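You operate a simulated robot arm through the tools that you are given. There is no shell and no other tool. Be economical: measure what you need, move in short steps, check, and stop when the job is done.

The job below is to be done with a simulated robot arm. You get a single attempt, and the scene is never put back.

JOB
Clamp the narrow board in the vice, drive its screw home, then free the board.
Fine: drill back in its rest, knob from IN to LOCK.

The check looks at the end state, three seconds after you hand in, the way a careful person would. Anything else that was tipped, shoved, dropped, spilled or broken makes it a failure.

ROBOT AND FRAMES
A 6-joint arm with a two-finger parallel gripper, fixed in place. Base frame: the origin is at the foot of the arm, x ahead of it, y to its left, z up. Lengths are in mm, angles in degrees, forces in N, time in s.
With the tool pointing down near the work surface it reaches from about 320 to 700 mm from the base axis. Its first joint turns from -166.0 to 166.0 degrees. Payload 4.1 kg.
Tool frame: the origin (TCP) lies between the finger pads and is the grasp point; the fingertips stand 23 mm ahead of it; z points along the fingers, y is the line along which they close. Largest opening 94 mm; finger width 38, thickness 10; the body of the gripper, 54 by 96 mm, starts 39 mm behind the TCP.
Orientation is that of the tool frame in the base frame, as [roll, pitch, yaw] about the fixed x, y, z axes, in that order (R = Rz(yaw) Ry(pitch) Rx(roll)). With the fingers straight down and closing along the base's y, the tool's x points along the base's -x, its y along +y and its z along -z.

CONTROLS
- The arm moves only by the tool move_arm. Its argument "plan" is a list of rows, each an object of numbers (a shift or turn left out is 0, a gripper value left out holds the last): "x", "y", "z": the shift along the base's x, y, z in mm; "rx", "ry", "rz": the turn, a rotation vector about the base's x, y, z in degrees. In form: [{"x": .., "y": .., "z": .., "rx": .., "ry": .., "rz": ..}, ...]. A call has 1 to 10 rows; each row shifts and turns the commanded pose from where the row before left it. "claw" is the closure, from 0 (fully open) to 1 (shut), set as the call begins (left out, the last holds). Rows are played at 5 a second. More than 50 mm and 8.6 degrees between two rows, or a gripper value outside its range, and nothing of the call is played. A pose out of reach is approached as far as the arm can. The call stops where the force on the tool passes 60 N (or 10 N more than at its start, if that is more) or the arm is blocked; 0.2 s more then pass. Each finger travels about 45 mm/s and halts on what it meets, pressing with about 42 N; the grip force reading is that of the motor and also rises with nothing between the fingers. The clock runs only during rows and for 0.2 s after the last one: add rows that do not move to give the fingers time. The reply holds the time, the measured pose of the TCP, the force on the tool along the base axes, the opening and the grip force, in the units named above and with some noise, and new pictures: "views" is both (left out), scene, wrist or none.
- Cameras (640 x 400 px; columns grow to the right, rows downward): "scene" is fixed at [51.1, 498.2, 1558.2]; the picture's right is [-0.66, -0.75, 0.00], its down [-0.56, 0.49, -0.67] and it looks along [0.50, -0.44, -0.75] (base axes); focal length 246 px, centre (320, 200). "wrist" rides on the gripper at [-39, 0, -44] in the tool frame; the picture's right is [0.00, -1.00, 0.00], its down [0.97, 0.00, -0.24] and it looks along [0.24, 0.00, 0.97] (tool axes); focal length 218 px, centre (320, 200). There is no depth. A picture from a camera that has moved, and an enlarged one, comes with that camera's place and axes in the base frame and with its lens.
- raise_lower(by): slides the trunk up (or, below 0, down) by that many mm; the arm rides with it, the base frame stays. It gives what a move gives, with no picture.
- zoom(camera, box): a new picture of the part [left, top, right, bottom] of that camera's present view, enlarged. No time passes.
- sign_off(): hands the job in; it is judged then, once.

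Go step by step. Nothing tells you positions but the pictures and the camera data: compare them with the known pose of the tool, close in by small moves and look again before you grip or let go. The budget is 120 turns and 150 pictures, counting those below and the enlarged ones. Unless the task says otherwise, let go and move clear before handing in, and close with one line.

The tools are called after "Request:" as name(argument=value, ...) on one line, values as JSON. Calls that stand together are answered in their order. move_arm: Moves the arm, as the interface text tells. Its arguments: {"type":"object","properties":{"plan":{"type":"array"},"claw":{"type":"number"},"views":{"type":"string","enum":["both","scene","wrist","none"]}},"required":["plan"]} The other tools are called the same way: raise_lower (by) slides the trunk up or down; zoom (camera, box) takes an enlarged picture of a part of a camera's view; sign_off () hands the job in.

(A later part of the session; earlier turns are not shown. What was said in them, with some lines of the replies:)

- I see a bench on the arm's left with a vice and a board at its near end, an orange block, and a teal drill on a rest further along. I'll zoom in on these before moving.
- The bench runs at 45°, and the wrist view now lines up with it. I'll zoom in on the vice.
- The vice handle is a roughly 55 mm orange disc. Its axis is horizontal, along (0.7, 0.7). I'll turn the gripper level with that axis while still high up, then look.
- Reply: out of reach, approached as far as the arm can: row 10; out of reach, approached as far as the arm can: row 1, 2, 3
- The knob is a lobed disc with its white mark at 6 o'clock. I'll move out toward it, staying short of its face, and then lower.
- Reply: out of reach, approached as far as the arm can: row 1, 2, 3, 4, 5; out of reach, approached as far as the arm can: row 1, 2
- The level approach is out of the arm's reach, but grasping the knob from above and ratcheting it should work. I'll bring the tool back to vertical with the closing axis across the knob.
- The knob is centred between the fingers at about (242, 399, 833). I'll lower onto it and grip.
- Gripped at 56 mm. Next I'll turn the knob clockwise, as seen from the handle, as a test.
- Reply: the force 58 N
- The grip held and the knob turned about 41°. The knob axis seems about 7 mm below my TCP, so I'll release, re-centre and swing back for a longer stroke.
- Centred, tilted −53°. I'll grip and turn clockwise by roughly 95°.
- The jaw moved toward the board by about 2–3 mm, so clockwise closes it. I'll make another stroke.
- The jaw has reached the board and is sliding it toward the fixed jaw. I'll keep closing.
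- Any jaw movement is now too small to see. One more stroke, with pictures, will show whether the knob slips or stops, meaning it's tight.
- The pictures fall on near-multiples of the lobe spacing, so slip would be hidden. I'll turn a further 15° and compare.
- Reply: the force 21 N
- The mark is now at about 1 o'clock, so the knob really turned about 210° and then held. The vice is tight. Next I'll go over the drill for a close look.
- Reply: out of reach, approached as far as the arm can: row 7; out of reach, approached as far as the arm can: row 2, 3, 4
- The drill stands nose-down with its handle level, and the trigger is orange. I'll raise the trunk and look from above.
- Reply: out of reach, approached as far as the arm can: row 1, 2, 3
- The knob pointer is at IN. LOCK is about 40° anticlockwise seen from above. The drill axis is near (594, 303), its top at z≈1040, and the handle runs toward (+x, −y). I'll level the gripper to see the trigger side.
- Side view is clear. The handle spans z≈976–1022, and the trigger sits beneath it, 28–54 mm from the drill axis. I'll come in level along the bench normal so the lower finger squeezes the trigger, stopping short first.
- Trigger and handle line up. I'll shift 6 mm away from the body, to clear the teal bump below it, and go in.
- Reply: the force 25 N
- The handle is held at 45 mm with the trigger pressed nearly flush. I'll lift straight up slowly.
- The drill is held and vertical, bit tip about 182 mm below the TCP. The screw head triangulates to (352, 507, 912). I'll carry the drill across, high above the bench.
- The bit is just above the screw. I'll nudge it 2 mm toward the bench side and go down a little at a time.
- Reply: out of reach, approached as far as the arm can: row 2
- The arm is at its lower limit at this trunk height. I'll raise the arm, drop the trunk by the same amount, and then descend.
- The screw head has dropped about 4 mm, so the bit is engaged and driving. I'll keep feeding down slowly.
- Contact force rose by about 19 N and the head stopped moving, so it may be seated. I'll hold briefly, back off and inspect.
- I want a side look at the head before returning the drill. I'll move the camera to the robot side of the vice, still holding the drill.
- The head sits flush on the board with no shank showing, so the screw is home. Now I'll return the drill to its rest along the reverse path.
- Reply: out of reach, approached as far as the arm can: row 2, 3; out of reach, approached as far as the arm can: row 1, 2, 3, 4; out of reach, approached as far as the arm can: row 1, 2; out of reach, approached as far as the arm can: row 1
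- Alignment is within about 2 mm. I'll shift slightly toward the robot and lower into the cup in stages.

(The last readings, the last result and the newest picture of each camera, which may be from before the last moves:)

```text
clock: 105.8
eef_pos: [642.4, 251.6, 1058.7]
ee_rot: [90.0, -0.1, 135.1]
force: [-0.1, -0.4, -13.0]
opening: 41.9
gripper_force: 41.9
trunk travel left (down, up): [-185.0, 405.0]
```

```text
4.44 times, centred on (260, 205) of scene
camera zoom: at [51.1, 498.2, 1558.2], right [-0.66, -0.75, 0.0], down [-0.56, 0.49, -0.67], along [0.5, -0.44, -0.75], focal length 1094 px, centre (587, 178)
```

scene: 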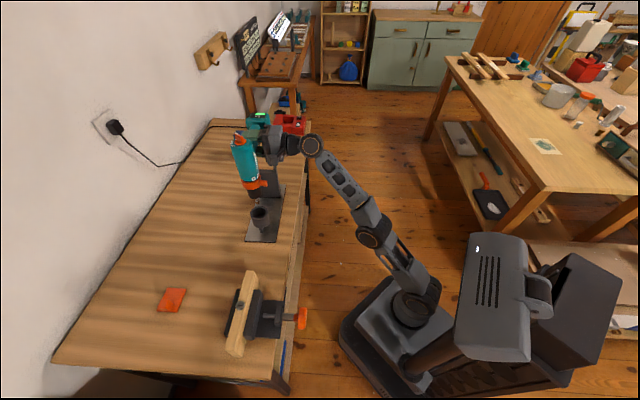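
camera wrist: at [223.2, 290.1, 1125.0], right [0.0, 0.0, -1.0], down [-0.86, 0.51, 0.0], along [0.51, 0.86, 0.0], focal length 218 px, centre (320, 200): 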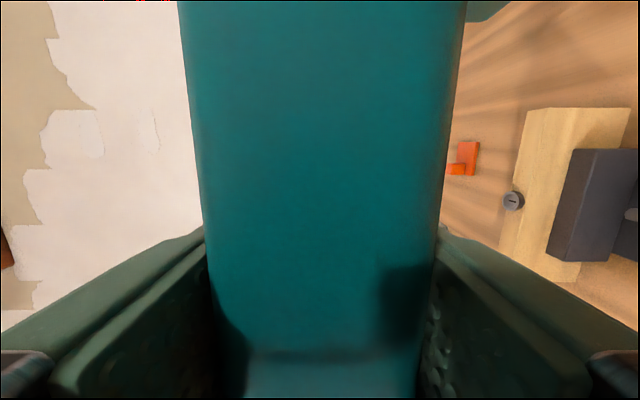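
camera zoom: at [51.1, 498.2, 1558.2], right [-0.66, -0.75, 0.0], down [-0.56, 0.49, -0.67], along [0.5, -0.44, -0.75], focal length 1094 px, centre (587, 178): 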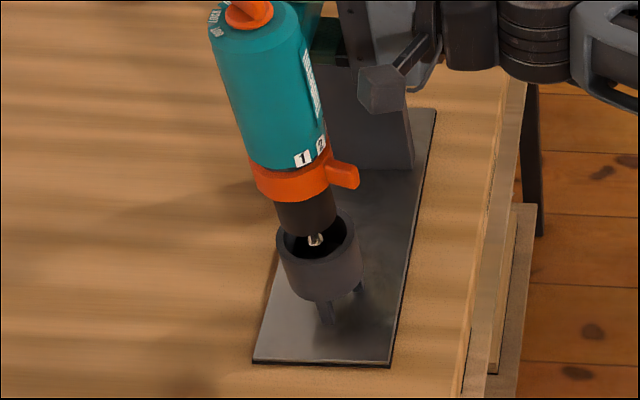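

Request:
move_arm(plan=[{"x": -2.4, "y": -2.4}, {"z": -12}, {}], views="none")

Request:
zoom(camera="scene", box=[240, 190, 280, 230])

```text
clock: 106.6
eef_pos: [639.1, 249.8, 1047.9]
ee_rot: [90.0, 0.0, 135.2]
force: [1.1, -0.4, -12.9]
opening: 42.0
gripper_force: 41.8
trunk travel left (down, up): [-185.0, 405.0]
```

```text
10.00 times, centred on (260, 210) of scene
camera zoom: at [51.1, 498.2, 1558.2], right [-0.66, -0.75, 0.0], down [-0.56, 0.49, -0.67], along [0.5, -0.44, -0.75], focal length 2462 px, centre (920, 100)
```

zoom: 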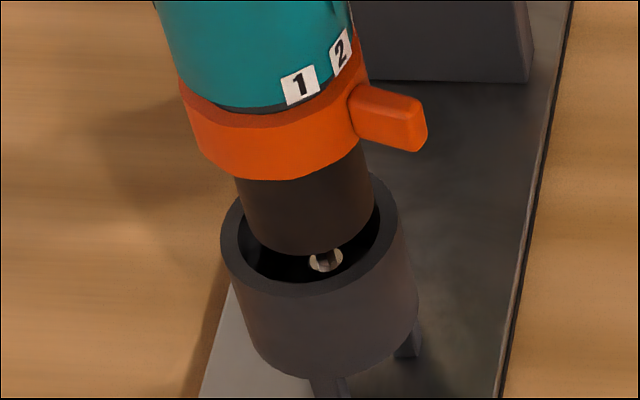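

Request:
move_arm(plan=[{"x": 0.9, "y": 0.9}, {"z": -6}, {"z": -6}, {}], views="none")

Request:
zoom(camera="scene", box=[240, 190, 280, 230])

```text
clock: 107.6
eef_pos: [639.9, 248.7, 1034.7]
ee_rot: [90.0, 0.0, 135.2]
force: [0.2, -0.3, -12.9]
opening: 41.7
gripper_force: 42.2
trunk travel left (down, up): [-185.0, 405.0]
```

```text
10.00 times, centred on (260, 210) of scene
camera zoom: at [51.1, 498.2, 1558.2], right [-0.66, -0.75, 0.0], down [-0.56, 0.49, -0.67], along [0.5, -0.44, -0.75], focal length 2462 px, centre (920, 100)
```

zoom: 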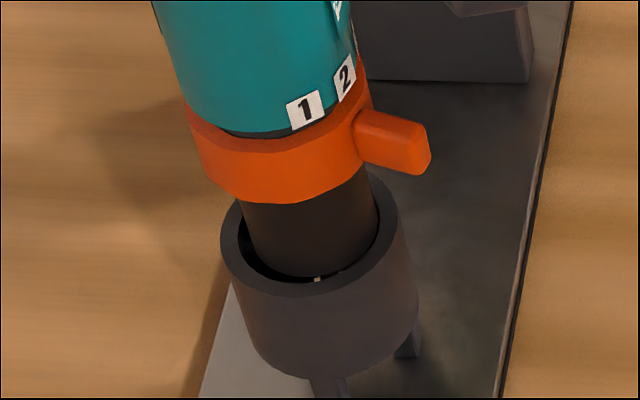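

Request:
move_arm(plan=[{"x": 1.6, "y": -0.8}, {"z": -4}, {"z": -4}, {}], views="none")

Request:
zoom(camera="scene", box=[240, 190, 280, 230])

```text
clock: 108.6
eef_pos: [642.2, 247.1, 1025.6]
ee_rot: [90.1, -0.1, 135.2]
force: [-0.2, -0.6, -12.6]
opening: 42.1
gripper_force: 41.5
trunk travel left (down, up): [-185.0, 405.0]
```

```text
10.00 times, centred on (260, 210) of scene
camera zoom: at [51.1, 498.2, 1558.2], right [-0.66, -0.75, 0.0], down [-0.56, 0.49, -0.67], along [0.5, -0.44, -0.75], focal length 2462 px, centre (920, 100)
```

zoom: 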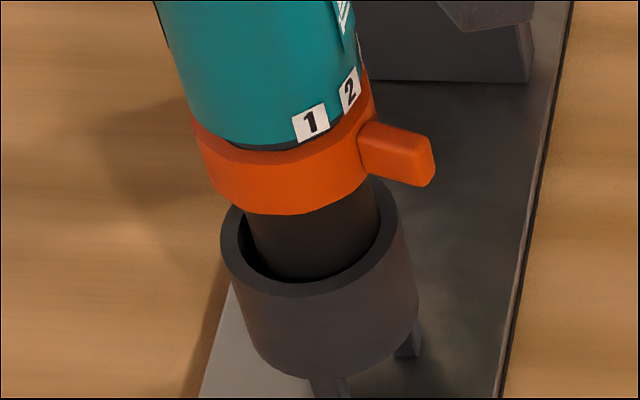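

The chuck is inside the cup. I'll keep lowering toward the seat and watch the force.

Request:
move_arm(plan=[{"x": 0.4, "y": 0.4}, {"z": -4}, {"z": -4}, {"z": -4}, {"z": -3}, {}], views="none")

Request:
zoom(camera="scene", box=[220, 125, 320, 245])

```text
clock: 110.0
eef_pos: [642.2, 249.0, 1011.2]
ee_rot: [90.1, 0.0, 135.1]
force: [-1.1, 0.1, -13.5]
opening: 41.9
gripper_force: 42.1
trunk travel left (down, up): [-185.0, 405.0]
```

```text
3.33 times, centred on (270, 185) of scene
camera zoom: at [51.1, 498.2, 1558.2], right [-0.66, -0.75, 0.0], down [-0.56, 0.49, -0.67], along [0.5, -0.44, -0.75], focal length 821 px, centre (487, 250)
```

zoom: 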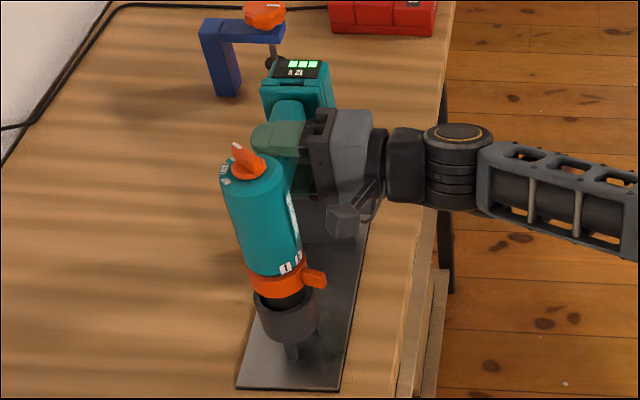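

Request:
move_arm(plan=[{"z": -3}, {"z": -3}, {"z": -2}, {"z": -2}, {}], views="none")

Request:
zoom(camera="scene", box=[220, 125, 320, 245])

```text
clock: 111.2
eef_pos: [643.3, 249.7, 1001.3]
ee_rot: [90.0, 0.0, 135.1]
force: [-0.3, 0.8, -13.5]
opening: 41.8
gripper_force: 41.1
trunk travel left (down, up): [-185.0, 405.0]
```

```text
3.33 times, centred on (270, 185) of scene
camera zoom: at [51.1, 498.2, 1558.2], right [-0.66, -0.75, 0.0], down [-0.56, 0.49, -0.67], along [0.5, -0.44, -0.75], focal length 821 px, centre (487, 250)
```

zoom: 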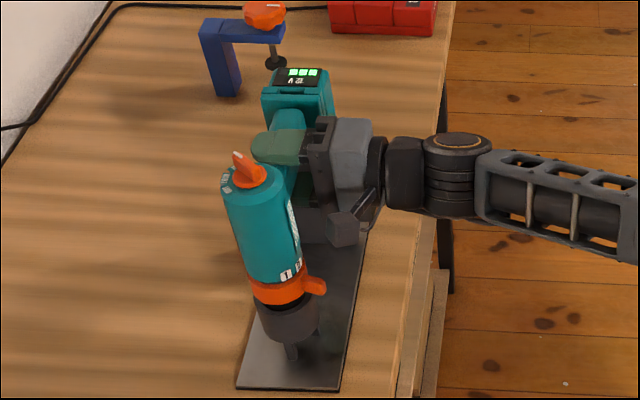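

Request:
move_arm(plan=[{"z": -2}, {"z": -1}, {"z": -1}, {"z": -1}, {"z": -1}, {}], views="none")

Request:
zoom(camera="scene", box=[240, 190, 280, 230])

```text
clock: 112.6
eef_pos: [641.3, 250.4, 998.4]
ee_rot: [89.8, 0.0, 135.1]
force: [1.9, 1.6, -1.5]
opening: 42.3
gripper_force: 42.8
trunk travel left (down, up): [-185.0, 405.0]
```

```text
10.00 times, centred on (260, 210) of scene
camera zoom: at [51.1, 498.2, 1558.2], right [-0.66, -0.75, 0.0], down [-0.56, 0.49, -0.67], along [0.5, -0.44, -0.75], focal length 2462 px, centre (920, 100)
```

zoom: 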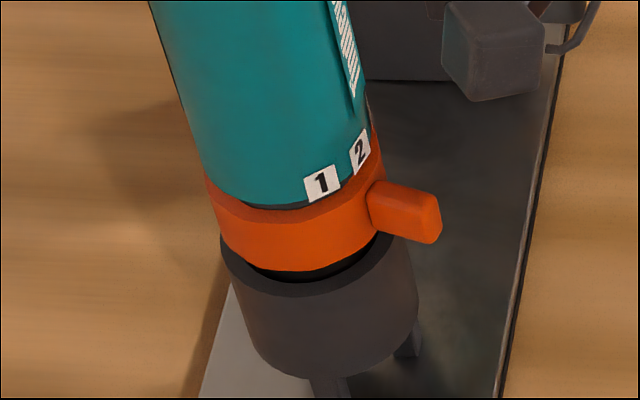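

The rest now carries the drill's weight, so it's seated. I'll release and back straight out.

Request:
move_arm(plan=[{}, {}, {}, {}, {}, {}], claw=0, views="none")

Request:
move_arm(plan=[{"x": -10, "y": -10}, {"x": -20, "y": -20}, {"x": -30, "y": -30}, {"x": -30, "y": -30}, {"x": -30, "y": -30}, {}])

Request:
zoom(camera="scene", box=[225, 135, 305, 250])

```text
clock: 114.0
eef_pos: [642.2, 249.9, 996.8]
ee_rot: [90.1, 0.0, 135.1]
force: [-0.5, 0.0, -0.7]
opening: 94.1
gripper_force: 0.1
trunk travel left (down, up): [-185.0, 405.0]
```

```text
clock: 115.4
eef_pos: [520.8, 129.8, 996.6]
ee_rot: [90.0, 0.0, 135.2]
force: [-1.3, 0.0, -0.2]
opening: 94.1
gripper_force: 0.0
trunk travel left (down, up): [-185.0, 405.0]
camera wrist: at [518.8, 72.4, 995.8], right [0.0, 0.0, -1.0], down [-0.86, 0.51, 0.0], along [0.51, 0.86, 0.0], focal length 218 px, centre (320, 200)
```

scene: 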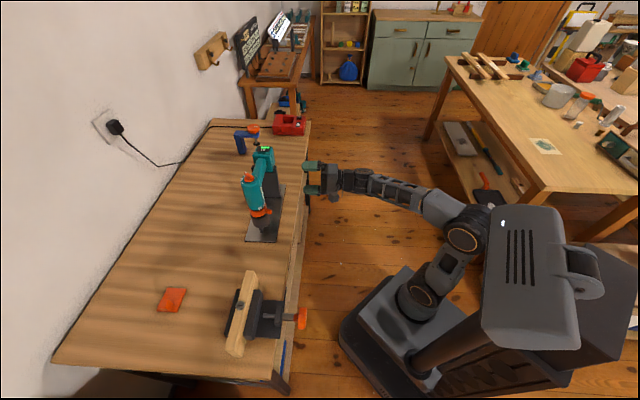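
wrist: 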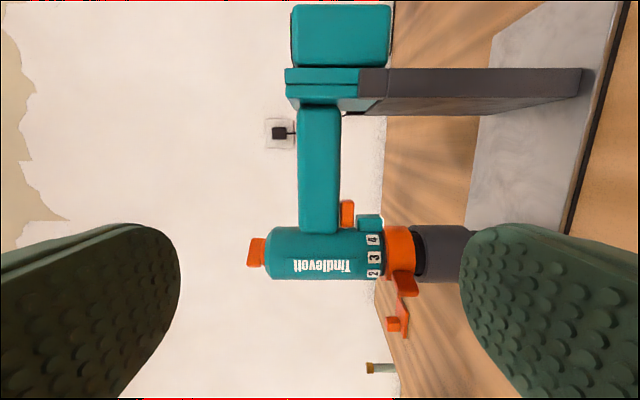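

```text
3.48 times, centred on (265, 192) of scene
camera zoom: at [51.1, 498.2, 1558.2], right [-0.66, -0.75, 0.0], down [-0.56, 0.49, -0.67], along [0.5, -0.44, -0.75], focal length 856 px, centre (511, 226)
```

zoom: 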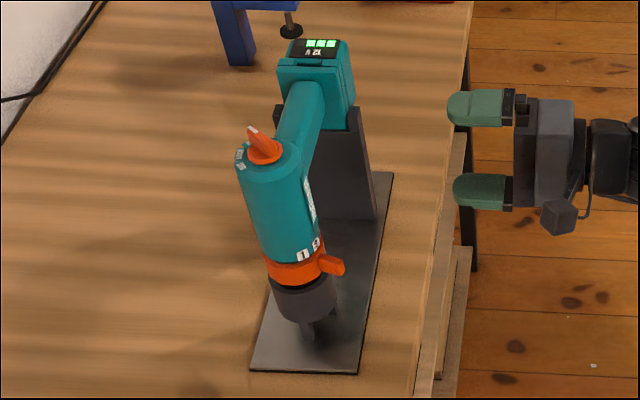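

The drill sits exactly as it did at the start. Next is the selector knob: I'll raise up, turn the tool to vertical, and look from above.

Request:
raise_lower(by=270)

Request:
move_arm(plan=[{"rx": -5.8, "ry": 5.8}, {"rx": -5.8, "ry": 5.8}, {"rx": -5.8, "ry": 5.8}, {"rx": -5.8, "ry": 5.8}, {"rx": -5.8, "ry": 5.8}, {"rx": -5.8, "ry": 5.8}, {"rx": -5.8, "ry": 5.8}, {"rx": -5.8, "ry": 5.8}, {"rx": -5.8, "ry": 5.8}, {"rx": -5.8, "ry": 5.8}], views="none")

Request:
move_arm(plan=[{"rx": -5.6, "ry": 5.6}, {"y": 30, "z": -30}, {"y": 30, "z": -30}, {"x": 10, "y": 25, "z": -30}, {"rz": 8}, {"rz": 8}, {"rz": 8}, {"rz": 8}, {"rz": 8}, {"rz": 8}])

```text
clock: 118.1
eef_pos: [522.8, 130.8, 1267.6]
ee_rot: [89.9, 0.0, 135.1]
force: [-0.6, 0.0, -0.2]
opening: 93.9
gripper_force: 0.0
trunk travel left (down, up): [-455.0, 135.0]
```

```text
clock: 120.3
eef_pos: [521.9, 130.0, 1265.8]
ee_rot: [172.1, -0.1, 134.8]
force: [0.1, -0.3, 0.7]
opening: 94.2
gripper_force: 0.1
trunk travel left (down, up): [-455.0, 135.0]
```

```text
clock: 122.5
eef_pos: [531.5, 214.6, 1176.4]
ee_rot: [179.9, -0.1, -176.9]
force: [-0.1, 0.1, -0.4]
opening: 94.2
gripper_force: 0.1
trunk travel left (down, up): [-455.0, 135.0]
camera wrist: at [571.5, 218.4, 1219.8], right [0.05, -1.0, 0.0], down [-0.97, -0.05, 0.24], along [-0.24, -0.01, -0.97], focal length 218 px, centre (320, 200)
```

scene: 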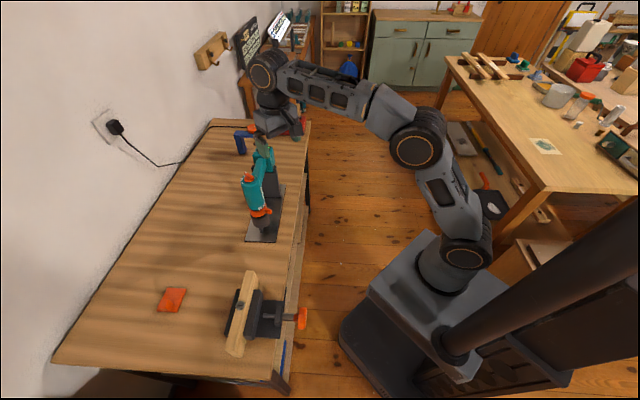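
wrist: 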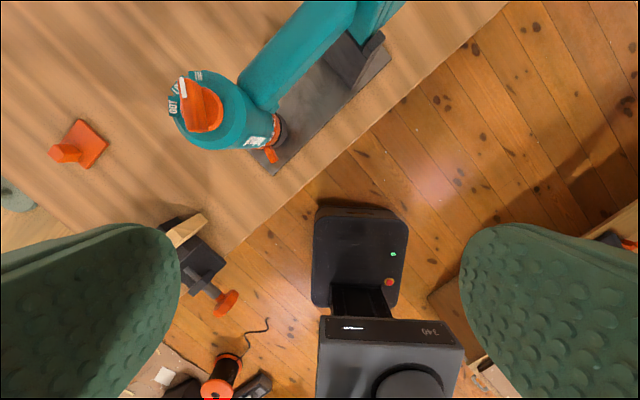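

Request:
zoom(camera="wrist", box=[155, 60, 255, 160])

```text
4.00 times, centred on (205, 110) of wrist
camera zoom: at [571.5, 218.4, 1219.8], right [0.05, -1.0, 0.0], down [-0.97, -0.05, 0.24], along [-0.24, -0.01, -0.97], focal length 873 px, centre (780, 560)
```

zoom: 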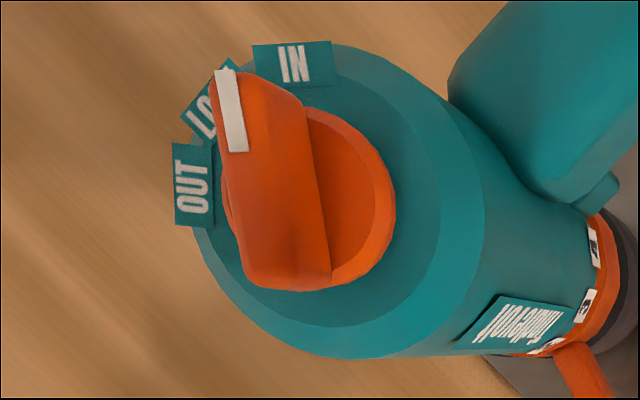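

The pointer is at IN (about 12°), and LOCK is about 40° anticlockwise. I'll align the closing axis across the bar and move above it.

Request:
move_arm(plan=[{"x": 20, "y": 30, "rz": 5}, {"x": 20, "y": 30, "rz": 5}, {"x": 22, "y": 30}, {"z": -25}, {"z": -25}, {}])

Request:
zoom(camera="scene", box=[210, 110, 300, 200])

```text
clock: 123.9
eef_pos: [560.2, 280.0, 1111.3]
ee_rot: [179.8, -0.1, -167.0]
force: [-1.2, -0.2, 0.5]
opening: 94.0
gripper_force: 0.1
out of reach, approached as far as the arm can: row 2, 3
trunk travel left (down, up): [-455.0, 135.0]
camera wrist: at [599.3, 290.0, 1154.6], right [0.22, -0.97, 0.0], down [-0.95, -0.22, 0.24], along [-0.24, -0.05, -0.97], focal length 218 px, centre (320, 200)
```

scene: 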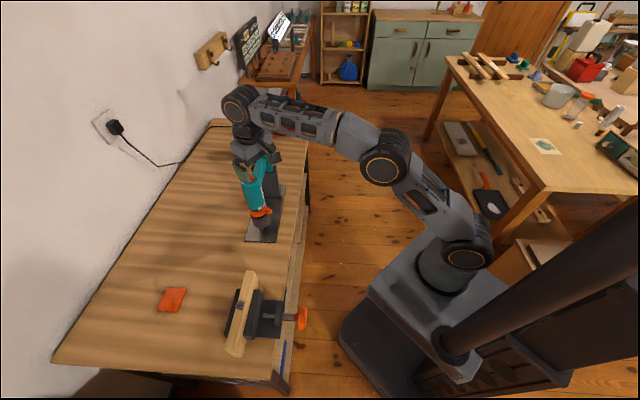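
wrist: 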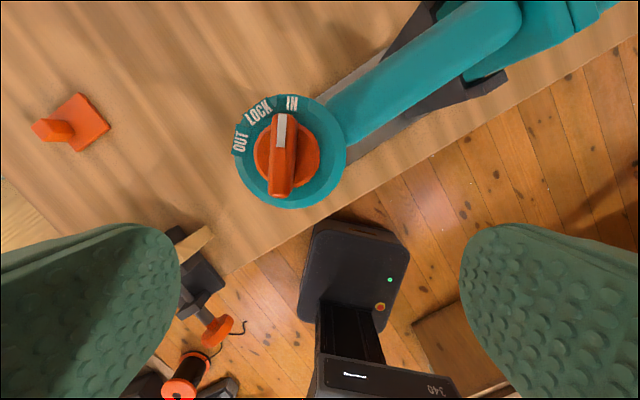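

```text
4.44 times, centred on (255, 155) of scene
camera zoom: at [51.1, 498.2, 1558.2], right [-0.66, -0.75, 0.0], down [-0.56, 0.49, -0.67], along [0.5, -0.44, -0.75], focal length 1094 px, centre (609, 400)
```

zoom: 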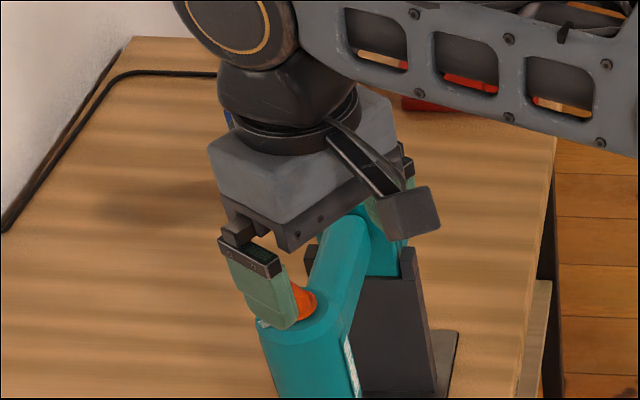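

The bar is square to the fingers, with the knob axis at about (593.5, 303.5). I'll move over it and lower partway.

Request:
move_arm(plan=[{"x": 17, "y": 12, "z": -5}, {"x": 16, "y": 11.5, "z": -5}, {"z": -8}, {"z": -8}, {}])

Request:
zoom(camera="scene", box=[210, 130, 300, 220])

```text
clock: 125.1
eef_pos: [583.7, 298.2, 1079.8]
ee_rot: [179.9, -0.1, -167.0]
force: [0.0, -0.8, 0.5]
opening: 93.9
gripper_force: 0.0
out of reach, approached as far as the arm can: row 2
trunk travel left (down, up): [-455.0, 135.0]
camera wrist: at [622.4, 308.9, 1123.4], right [0.22, -0.97, 0.0], down [-0.95, -0.22, 0.24], along [-0.24, -0.05, -0.97], focal length 218 px, centre (320, 200)
```

scene: 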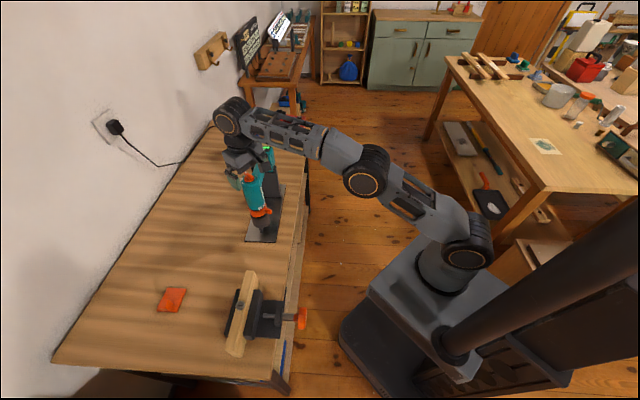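
wrist: 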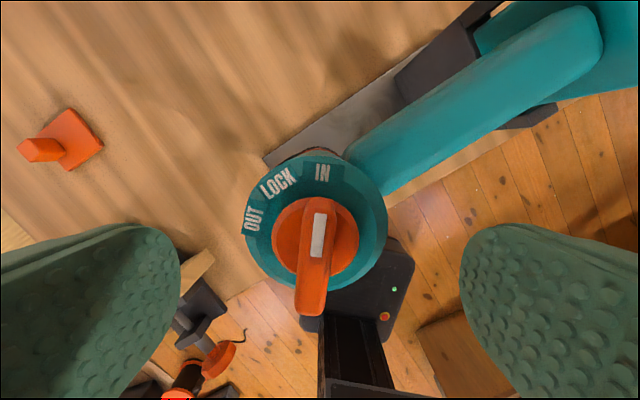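

```text
4.44 times, centred on (255, 175) of scene
camera zoom: at [51.1, 498.2, 1558.2], right [-0.66, -0.75, 0.0], down [-0.56, 0.49, -0.67], along [0.5, -0.44, -0.75], focal length 1094 px, centre (609, 311)
```

zoom: 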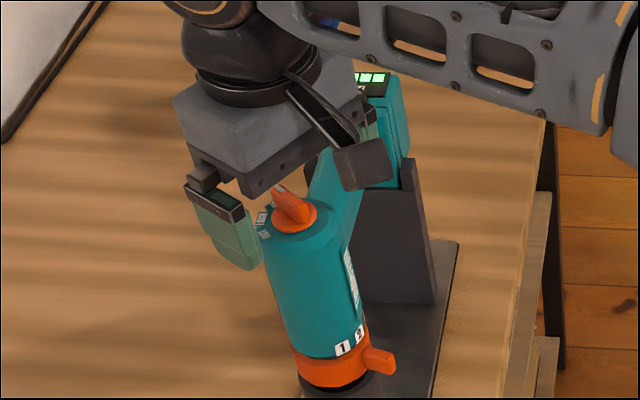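

Request:
move_arm(plan=[{"x": 5, "y": 3}, {"x": 5.5, "y": 3, "z": -3}, {"z": -3}, {}])

Request:
zoom(camera="scene", box=[220, 140, 290, 210])

```text
clock: 126.1
eef_pos: [590.2, 303.2, 1072.7]
ee_rot: [180.0, -0.1, -167.0]
force: [-1.0, -0.5, -0.2]
opening: 94.0
gripper_force: 0.0
out of reach, approached as far as the arm can: row 2
trunk travel left (down, up): [-455.0, 135.0]
camera wrist: at [629.2, 312.5, 1115.2], right [0.22, -0.97, 0.0], down [-0.95, -0.22, 0.24], along [-0.24, -0.05, -0.97], focal length 218 px, centre (320, 200)
```

scene: 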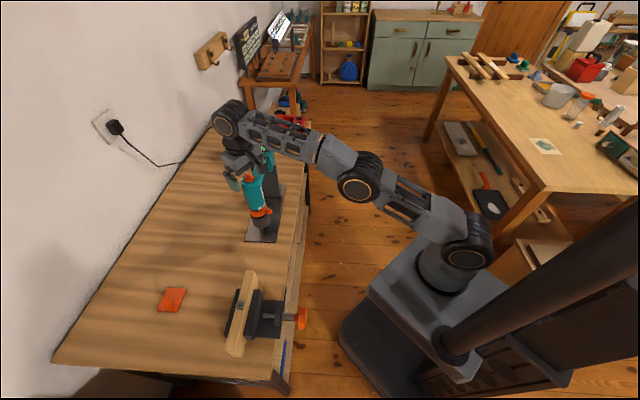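
wrist: 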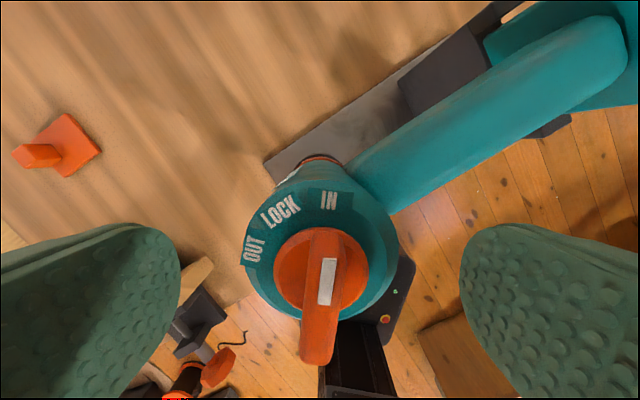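

```text
5.71 times, centred on (255, 175) of scene
camera zoom: at [51.1, 498.2, 1558.2], right [-0.66, -0.75, 0.0], down [-0.56, 0.49, -0.67], along [0.5, -0.44, -0.75], focal length 1407 px, centre (691, 343)
```

zoom: 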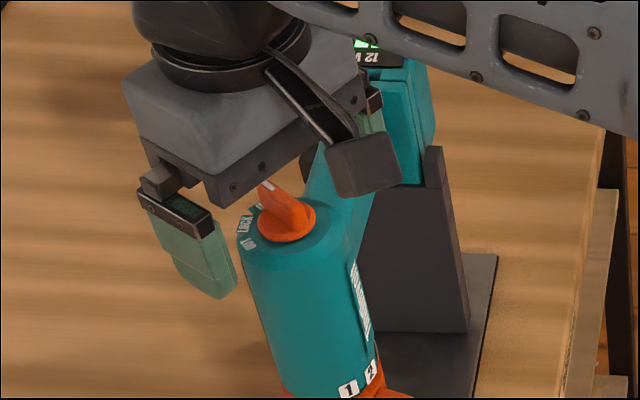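

The tips are a little low, level with the knob's base disc, and the arm is at full stretch. I'll raise the trunk 40 mm and come back down to TCP z≈1078, centred.

Request:
raise_lower(by=40)

Request:
move_arm(plan=[{"z": -18}, {"x": 3, "y": 0.5, "z": -18}, {}], views="wrist")

```text
clock: 127.0
eef_pos: [590.7, 303.0, 1110.8]
ee_rot: [179.9, -0.1, -166.9]
force: [0.3, -0.1, 0.0]
opening: 93.9
gripper_force: 0.1
trunk travel left (down, up): [-495.0, 95.0]
```

```text
clock: 127.8
eef_pos: [592.6, 303.6, 1074.7]
ee_rot: [179.9, 0.0, -167.0]
force: [-0.5, 0.1, 0.2]
opening: 94.1
gripper_force: 0.0
trunk travel left (down, up): [-495.0, 95.0]
camera wrist: at [631.9, 313.6, 1118.8], right [0.22, -0.97, 0.0], down [-0.95, -0.22, 0.24], along [-0.24, -0.05, -0.97], focal length 218 px, centre (320, 200)
```

wrist: 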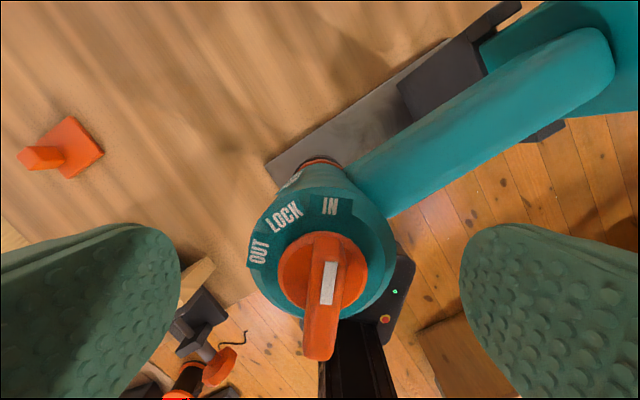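

Request:
move_arm(plan=[{"x": 0.5, "z": 4}, {}, {}], views="none")

Request:
move_arm(plan=[{}, {}, {}, {}, {}, {}], claw=1)

Request:
zoom(camera="scene", box=[220, 140, 290, 210])

```text
clock: 128.6
eef_pos: [595.1, 302.8, 1081.7]
ee_rot: [179.9, -0.1, -167.0]
force: [0.7, 0.7, 0.7]
opening: 93.9
gripper_force: 0.0
trunk travel left (down, up): [-495.0, 95.0]
```

```text
clock: 130.0
eef_pos: [593.9, 303.3, 1080.8]
ee_rot: [179.8, 0.0, -167.0]
force: [0.8, -1.6, 7.1]
opening: 8.2
gripper_force: 41.7
trunk travel left (down, up): [-495.0, 95.0]
camera wrist: at [632.5, 312.9, 1124.2], right [0.22, -0.97, 0.0], down [-0.95, -0.22, 0.24], along [-0.24, -0.05, -0.97], focal length 218 px, centre (320, 200)
```

scene: 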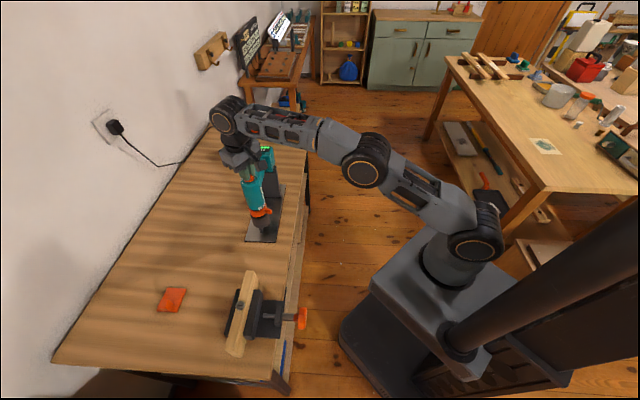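
wrist: 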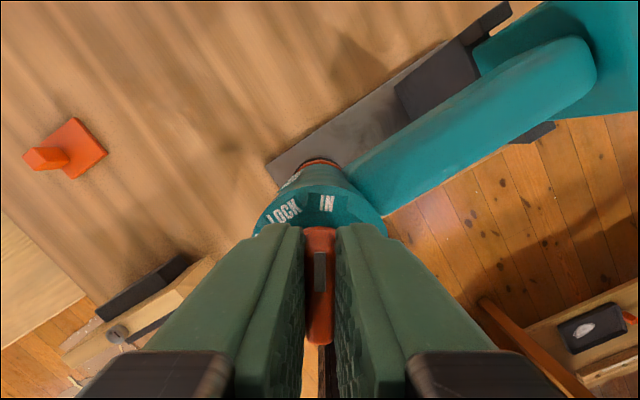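

```text
5.71 times, centred on (255, 175) of scene
camera zoom: at [51.1, 498.2, 1558.2], right [-0.66, -0.75, 0.0], down [-0.56, 0.49, -0.67], along [0.5, -0.44, -0.75], focal length 1407 px, centre (691, 343)
```

zoom: 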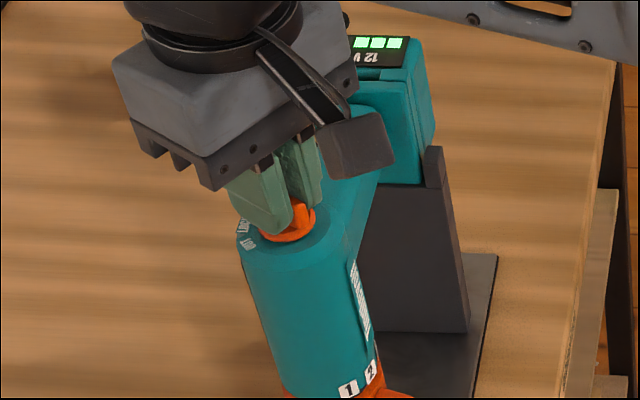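

The bar is gripped. I'll turn it 40° anticlockwise to LOCK.

Request:
move_arm(plan=[{"rz": 5}, {"rz": 5}, {"rz": 5}, {"rz": 5}, {"rz": 5}, {"rz": 5}, {"rz": 5}, {"rz": 5}, {}], views="wrist")

```text
clock: 132.0
eef_pos: [592.1, 304.9, 1081.1]
ee_rot: [-180.0, 0.0, -126.9]
force: [-1.5, 7.7, 14.5]
opening: 8.6
gripper_force: 42.0
trunk travel left (down, up): [-495.0, 95.0]
camera wrist: at [616.7, 337.0, 1124.1], right [0.8, -0.6, 0.0], down [-0.58, -0.78, 0.24], along [-0.15, -0.19, -0.97], focal length 218 px, centre (320, 200)
```

wrist: 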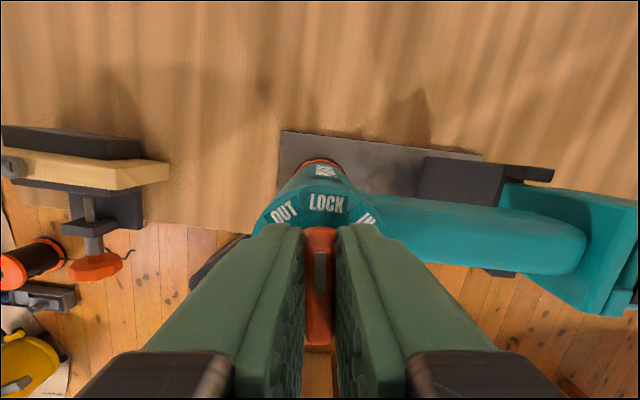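

The pointer bears on LOCK just as it did on IN before. I'll release and rise.

Request:
move_arm(plan=[{}, {}, {}, {}, {}, {"z": 20}, {"z": 30}, {}], claw=0, views="wrist")

```text
clock: 133.8
eef_pos: [584.4, 298.3, 1126.3]
ee_rot: [179.8, -0.2, -127.0]
force: [0.1, -0.7, 0.2]
opening: 93.7
gripper_force: 0.0
out of reach, approached as far as the arm can: row 7
trunk travel left (down, up): [-495.0, 95.0]
camera wrist: at [610.1, 330.5, 1169.3], right [0.8, -0.6, 0.0], down [-0.58, -0.77, 0.24], along [-0.15, -0.19, -0.97], focal length 218 px, centre (320, 200)
```

wrist: 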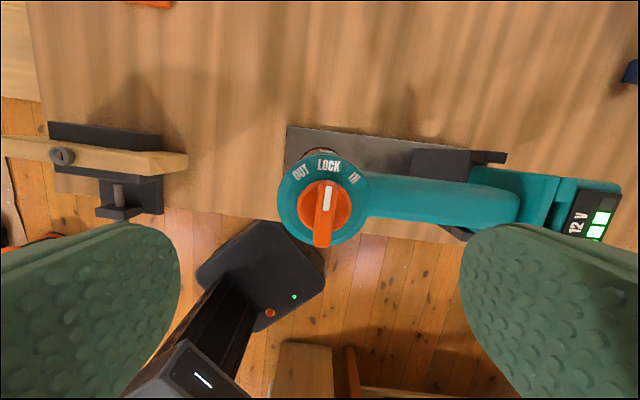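

The knob reads LOCK and the drill is in its rest. Now I'll go back to the vice handle to free the board.

Request:
move_arm(plan=[{"x": -45, "y": -12, "rz": -4}, {"x": -45, "y": -12, "rz": -4}, {"x": -45, "y": -12}, {"x": -45, "y": -8}, {"x": -40, "y": 20}, {"x": -35, "y": 30}, {"x": -30, "y": 30}, {}], views="none")

Request:
raise_lower(by=-260)

```text
clock: 135.6
eef_pos: [449.0, 432.0, 1182.9]
ee_rot: [179.9, 0.0, -135.0]
force: [1.0, -0.3, -0.4]
opening: 94.1
gripper_force: 0.0
out of reach, approached as far as the arm can: row 1, 2, 3, 4, 5, 6
trunk travel left (down, up): [-495.0, 95.0]
```

```text
clock: 138.2
eef_pos: [449.5, 432.6, 924.0]
ee_rot: [179.9, -0.1, -134.9]
force: [0.1, -0.1, -0.3]
opening: 93.9
gripper_force: 0.1
trunk travel left (down, up): [-235.0, 355.0]
```

The arm wandered while out of reach and came down over the board's end, but there is no contact force. I'll lift first and look.

Request:
move_arm(plan=[{"z": 30}, {"z": 30}, {}])

Request:
zoom(camera="scene", box=[190, 240, 318, 360])

```text
clock: 139.0
eef_pos: [432.9, 413.5, 958.3]
ee_rot: [179.9, -0.1, -135.0]
force: [0.0, -1.0, 0.5]
opening: 93.7
gripper_force: 0.1
out of reach, approached as far as the arm can: row 1, 2
trunk travel left (down, up): [-235.0, 355.0]
camera wrist: at [461.6, 442.4, 1001.0], right [0.71, -0.71, 0.0], down [-0.69, -0.69, 0.24], along [-0.17, -0.17, -0.97], focal length 218 px, centre (320, 200)
```

scene: 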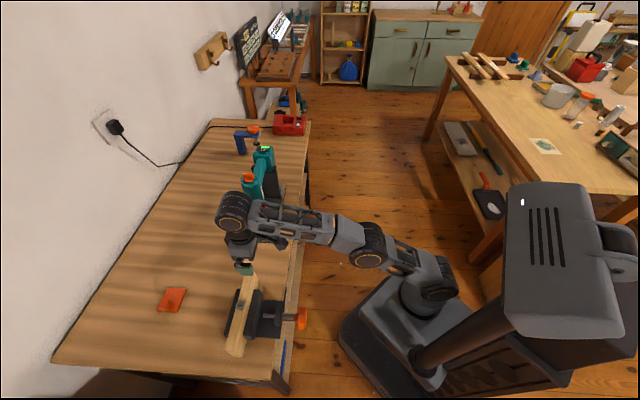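
wrist: 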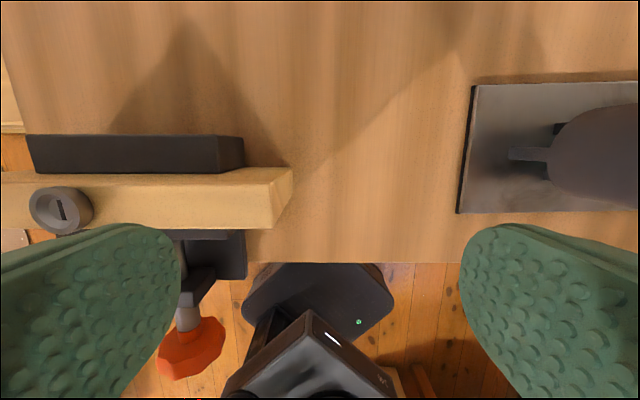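

```text
3.33 times, centred on (254, 300) of scene
camera zoom: at [51.1, 498.2, 1558.2], right [-0.66, -0.75, 0.0], down [-0.56, 0.49, -0.67], along [0.5, -0.44, -0.75], focal length 821 px, centre (540, -133)
```

zoom: 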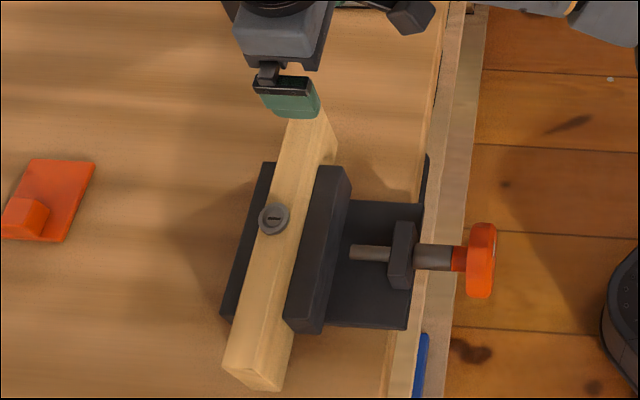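

Nothing was disturbed. I'll retreat toward the robot, go over the vice handle, and descend onto it.

Request:
move_arm(plan=[{"x": -25, "y": -25}, {"x": -30, "y": -25}, {"x": -30, "y": -10}, {"x": -35, "y": 10}, {"x": -35, "y": 15}, {"x": -36, "y": 20}, {}])

```text
clock: 140.6
eef_pos: [242.0, 397.2, 960.0]
ee_rot: [179.9, 0.0, -134.9]
force: [0.8, 0.3, -0.1]
opening: 93.9
gripper_force: 0.1
trunk travel left (down, up): [-235.0, 355.0]
camera wrist: at [270.1, 427.8, 1002.7], right [0.71, -0.71, 0.0], down [-0.69, -0.69, 0.24], along [-0.17, -0.17, -0.97], focal length 218 px, centre (320, 200)
```

scene: 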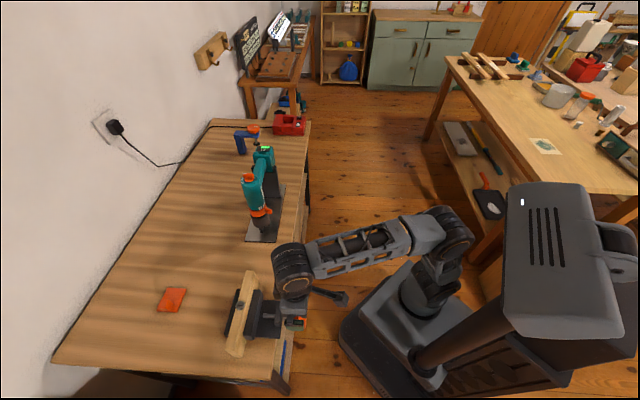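
wrist: 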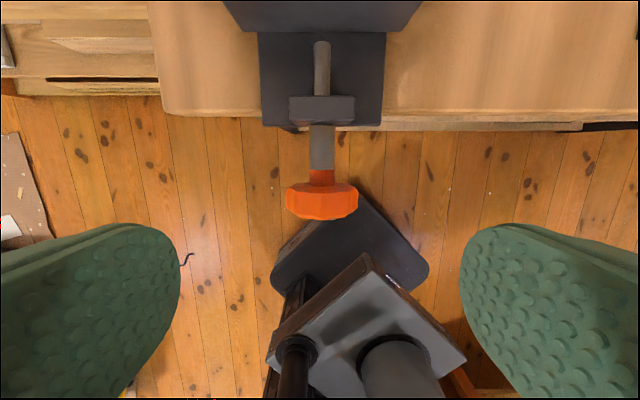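

Request:
move_arm(plan=[{"x": 0.5, "y": 0.8, "z": -45}, {"z": -45}, {"z": -39.5}, {"rx": 5.6, "ry": 5.6}, {"rx": 5.6, "ry": 5.6}, {"rx": 5.6, "ry": 5.6}, {"rx": 5.6, "ry": 5.6}, {"rx": 5.6, "ry": 5.6}, {"rx": 5.6, "ry": 5.6}, {}], views="wrist")

```text
clock: 142.8
eef_pos: [243.1, 397.7, 829.9]
ee_rot: [132.3, -0.2, -135.0]
force: [0.4, -0.9, -0.1]
opening: 93.9
gripper_force: 0.1
trunk travel left (down, up): [-235.0, 355.0]
camera wrist: at [293.8, 405.6, 858.2], right [0.48, -0.48, -0.74], down [-0.56, -0.81, 0.16], along [-0.68, 0.34, -0.65], focal length 218 px, centre (320, 200)
```

wrist: 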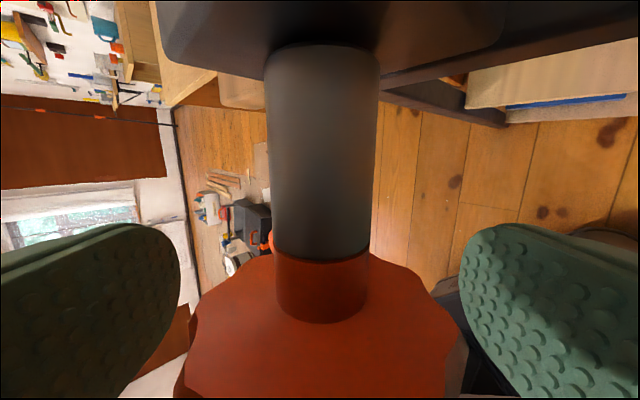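

Centred at +48°. I'll grip and turn anticlockwise about 100°, then reset and repeat.

Request:
move_arm(plan=[{}, {}, {}, {}, {"rx": -5.6, "ry": -5.6}, {"rx": -5.6, "ry": -5.6}, {"rx": -5.6, "ry": -5.6}, {"rx": -5.6, "ry": -5.6}, {"rx": -5.6, "ry": -5.6}, {"rx": -5.6, "ry": -5.6}], claw=1, views="none")

Request:
move_arm(plan=[{"rx": -5.6, "ry": -5.6}, {"rx": -5.6, "ry": -5.6}, {"rx": -5.6, "ry": -5.6}, {"rx": -5.6, "ry": -5.6}, {"rx": -5.6, "ry": -5.6}, {"rx": -5.6, "ry": -5.6}, {}], views="none")

Request:
move_arm(plan=[{}, {}, {}, {"rx": 5.6, "ry": 5.6}, {"rx": 5.6, "ry": 5.6}, {"rx": 5.6, "ry": 5.6}, {"rx": 5.6, "ry": 5.6}, {"rx": 5.6, "ry": 5.6}, {"rx": 5.6, "ry": 5.6}, {"rx": 5.6, "ry": 5.6}], claw=0, views="none")

Request:
move_arm(plan=[{"rx": 5.6, "ry": 5.6}, {"rx": 5.6, "ry": 5.6}, {"rx": 5.6, "ry": 5.6}, {"rx": 5.6, "ry": 5.6}, {"rx": 5.6, "ry": 5.6}, {}], views="wrist")

Request:
zoom(camera="scene", box=[216, 260, 312, 360])

```text
clock: 145.0
eef_pos: [244.7, 398.5, 829.1]
ee_rot: [-179.8, -0.2, -135.0]
force: [7.5, -8.6, -15.0]
opening: 55.4
gripper_force: 45.1
trunk travel left (down, up): [-235.0, 355.0]
```

```text
clock: 146.6
eef_pos: [244.8, 399.3, 828.1]
ee_rot: [-132.6, -0.1, -135.2]
force: [24.1, -23.3, -11.1]
opening: 55.4
gripper_force: 44.7
trunk travel left (down, up): [-235.0, 355.0]
```

```text
clock: 148.8
eef_pos: [242.4, 400.3, 829.4]
ee_rot: [171.8, -0.1, -135.0]
force: [-1.1, 0.2, 0.9]
opening: 94.0
gripper_force: 0.0
trunk travel left (down, up): [-235.0, 355.0]
```

```text
clock: 150.2
eef_pos: [242.0, 400.8, 829.9]
ee_rot: [132.3, -0.1, -134.9]
force: [0.1, -0.6, 0.9]
opening: 93.9
gripper_force: 0.0
trunk travel left (down, up): [-235.0, 355.0]
camera wrist: at [294.2, 406.0, 858.3], right [0.48, -0.48, -0.74], down [-0.56, -0.81, 0.16], along [-0.68, 0.34, -0.65], focal length 218 px, centre (320, 200)
```

wrist: 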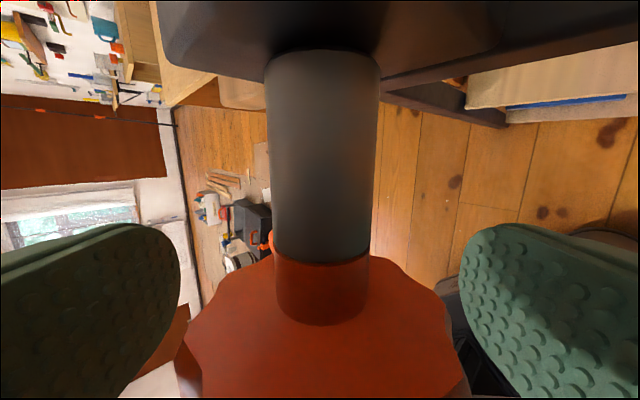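

```text
4.00 times, centred on (264, 310) of scene
camera zoom: at [51.1, 498.2, 1558.2], right [-0.66, -0.75, 0.0], down [-0.56, 0.49, -0.67], along [0.5, -0.44, -0.75], focal length 985 px, centre (544, -240)
```

zoom: 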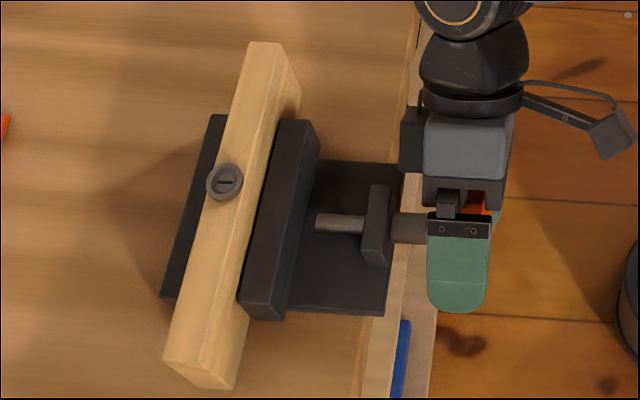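

Request:
move_arm(plan=[{}, {}, {}, {}, {"rx": -5.6, "ry": -5.6}, {"rx": -5.6, "ry": -5.6}, {"rx": -5.6, "ry": -5.6}, {"rx": -5.6, "ry": -5.6}, {"rx": -5.6, "ry": -5.6}, {"rx": -5.6, "ry": -5.6}], claw=1, views="none")

Request:
move_arm(plan=[{"rx": -5.6, "ry": -5.6}, {"rx": -5.6, "ry": -5.6}, {"rx": -5.6, "ry": -5.6}, {"rx": -5.6, "ry": -5.6}, {"rx": -5.6, "ry": -5.6}, {"rx": -5.6, "ry": -5.6}, {}], views="none")

Request:
move_arm(plan=[{}, {}, {}, {"rx": 5.6, "ry": 5.6}, {"rx": 5.6, "ry": 5.6}, {"rx": 5.6, "ry": 5.6}, {"rx": 5.6, "ry": 5.6}, {"rx": 5.6, "ry": 5.6}, {"rx": 5.6, "ry": 5.6}, {"rx": 5.6, "ry": 5.6}], claw=0, views="none")

Request:
move_arm(plan=[{"rx": 5.6, "ry": 5.6}, {"rx": 5.6, "ry": 5.6}, {"rx": 5.6, "ry": 5.6}, {"rx": 5.6, "ry": 5.6}, {"rx": 5.6, "ry": 5.6}, {}], views="none")

Request:
zoom(camera="scene", box=[216, 260, 312, 360])

```text
clock: 152.4
eef_pos: [243.7, 399.7, 827.9]
ee_rot: [179.9, -0.2, -135.1]
force: [16.7, -12.8, -8.3]
opening: 55.4
gripper_force: 45.0
trunk travel left (down, up): [-235.0, 355.0]
```

```text
clock: 154.0
eef_pos: [244.1, 400.2, 831.1]
ee_rot: [-132.7, -0.1, -135.0]
force: [21.4, -9.9, 4.5]
opening: 55.4
gripper_force: 45.1
trunk travel left (down, up): [-235.0, 355.0]
```

```text
clock: 156.2
eef_pos: [242.7, 401.0, 830.3]
ee_rot: [171.9, 0.0, -135.0]
force: [0.9, 0.2, -0.2]
opening: 94.3
gripper_force: 0.0
trunk travel left (down, up): [-235.0, 355.0]
```

```text
clock: 157.6
eef_pos: [242.5, 399.9, 829.7]
ee_rot: [132.2, -0.1, -134.9]
force: [0.2, 0.4, 1.1]
opening: 94.2
gripper_force: 0.1
trunk travel left (down, up): [-235.0, 355.0]
```

```text
4.00 times, centred on (264, 310) of scene
camera zoom: at [51.1, 498.2, 1558.2], right [-0.66, -0.75, 0.0], down [-0.56, 0.49, -0.67], along [0.5, -0.44, -0.75], focal length 985 px, centre (544, -240)
```

zoom: 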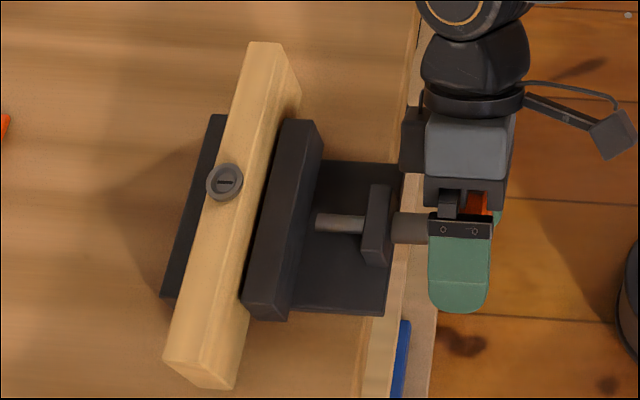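

A gap now shows between jaw and board. I'll make one more short loosening stroke for margin.

Request:
move_arm(plan=[{}, {}, {}, {}, {"rx": -5.6, "ry": -5.6}, {"rx": -5.6, "ry": -5.6}, {"rx": -5.6, "ry": -5.6}, {"rx": -5.6, "ry": -5.6}, {"rx": -5.6, "ry": -5.6}, {"rx": -5.6, "ry": -5.6}], claw=1, views="none")

Request:
move_arm(plan=[{}, {}, {}, {}, {"z": 40}, {"z": 40}, {"z": 40, "x": -10, "y": -10}, {"x": -20, "y": -20}, {}], claw=0)

Request:
zoom(camera="scene", box=[216, 260, 312, 360])

```text
clock: 159.8
eef_pos: [243.0, 397.7, 828.6]
ee_rot: [-179.9, -0.2, -134.9]
force: [11.4, -17.7, -17.6]
opening: 55.7
gripper_force: 44.3
trunk travel left (down, up): [-235.0, 355.0]
```

```text
clock: 161.8
eef_pos: [212.4, 369.5, 950.7]
ee_rot: [179.9, -0.1, -135.0]
force: [1.0, -0.4, -0.5]
opening: 94.4
gripper_force: 0.0
trunk travel left (down, up): [-235.0, 355.0]
camera wrist: at [240.4, 398.7, 993.3], right [0.71, -0.71, 0.0], down [-0.69, -0.69, 0.24], along [-0.17, -0.17, -0.97], focal length 218 px, centre (320, 200)
```

scene: 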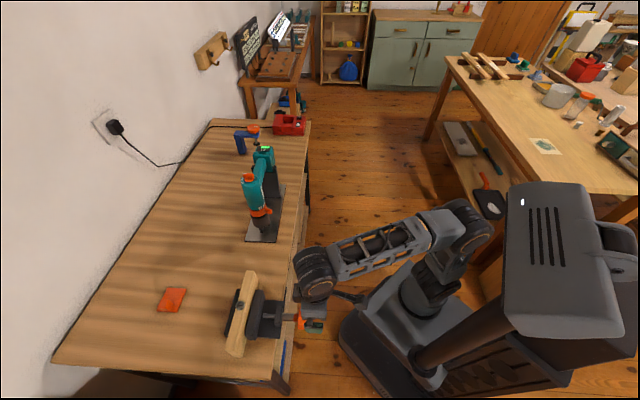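
wrist: 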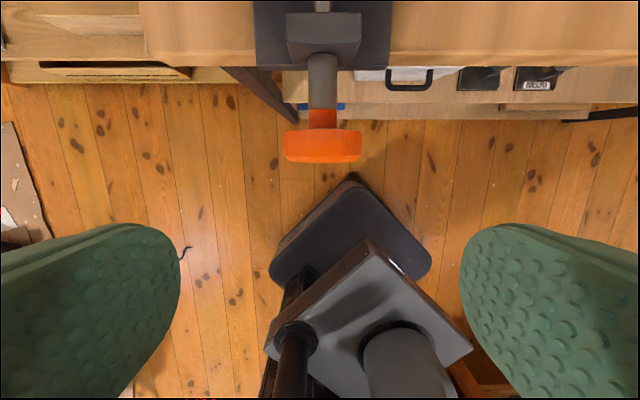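

```text
4.00 times, centred on (264, 310) of scene
camera zoom: at [51.1, 498.2, 1558.2], right [-0.66, -0.75, 0.0], down [-0.56, 0.49, -0.67], along [0.5, -0.44, -0.75], focal length 985 px, centre (544, -240)
```

zoom: 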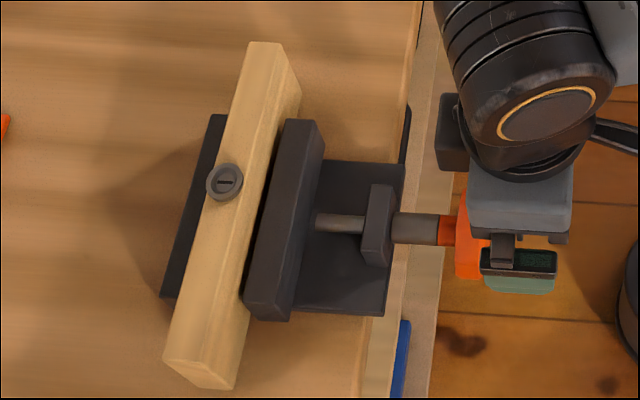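

The jaw stands clear of the board, which sits upright in the vice with the screw flush. The drill is in its rest at LOCK, and the arm is clear, so I'm handing in.

Request:
sign_off()

```text
The job is handed in.
```

The board was clamped, its screw driven home and the board freed again, and the drill is back in its rest with its knob at LOCK.
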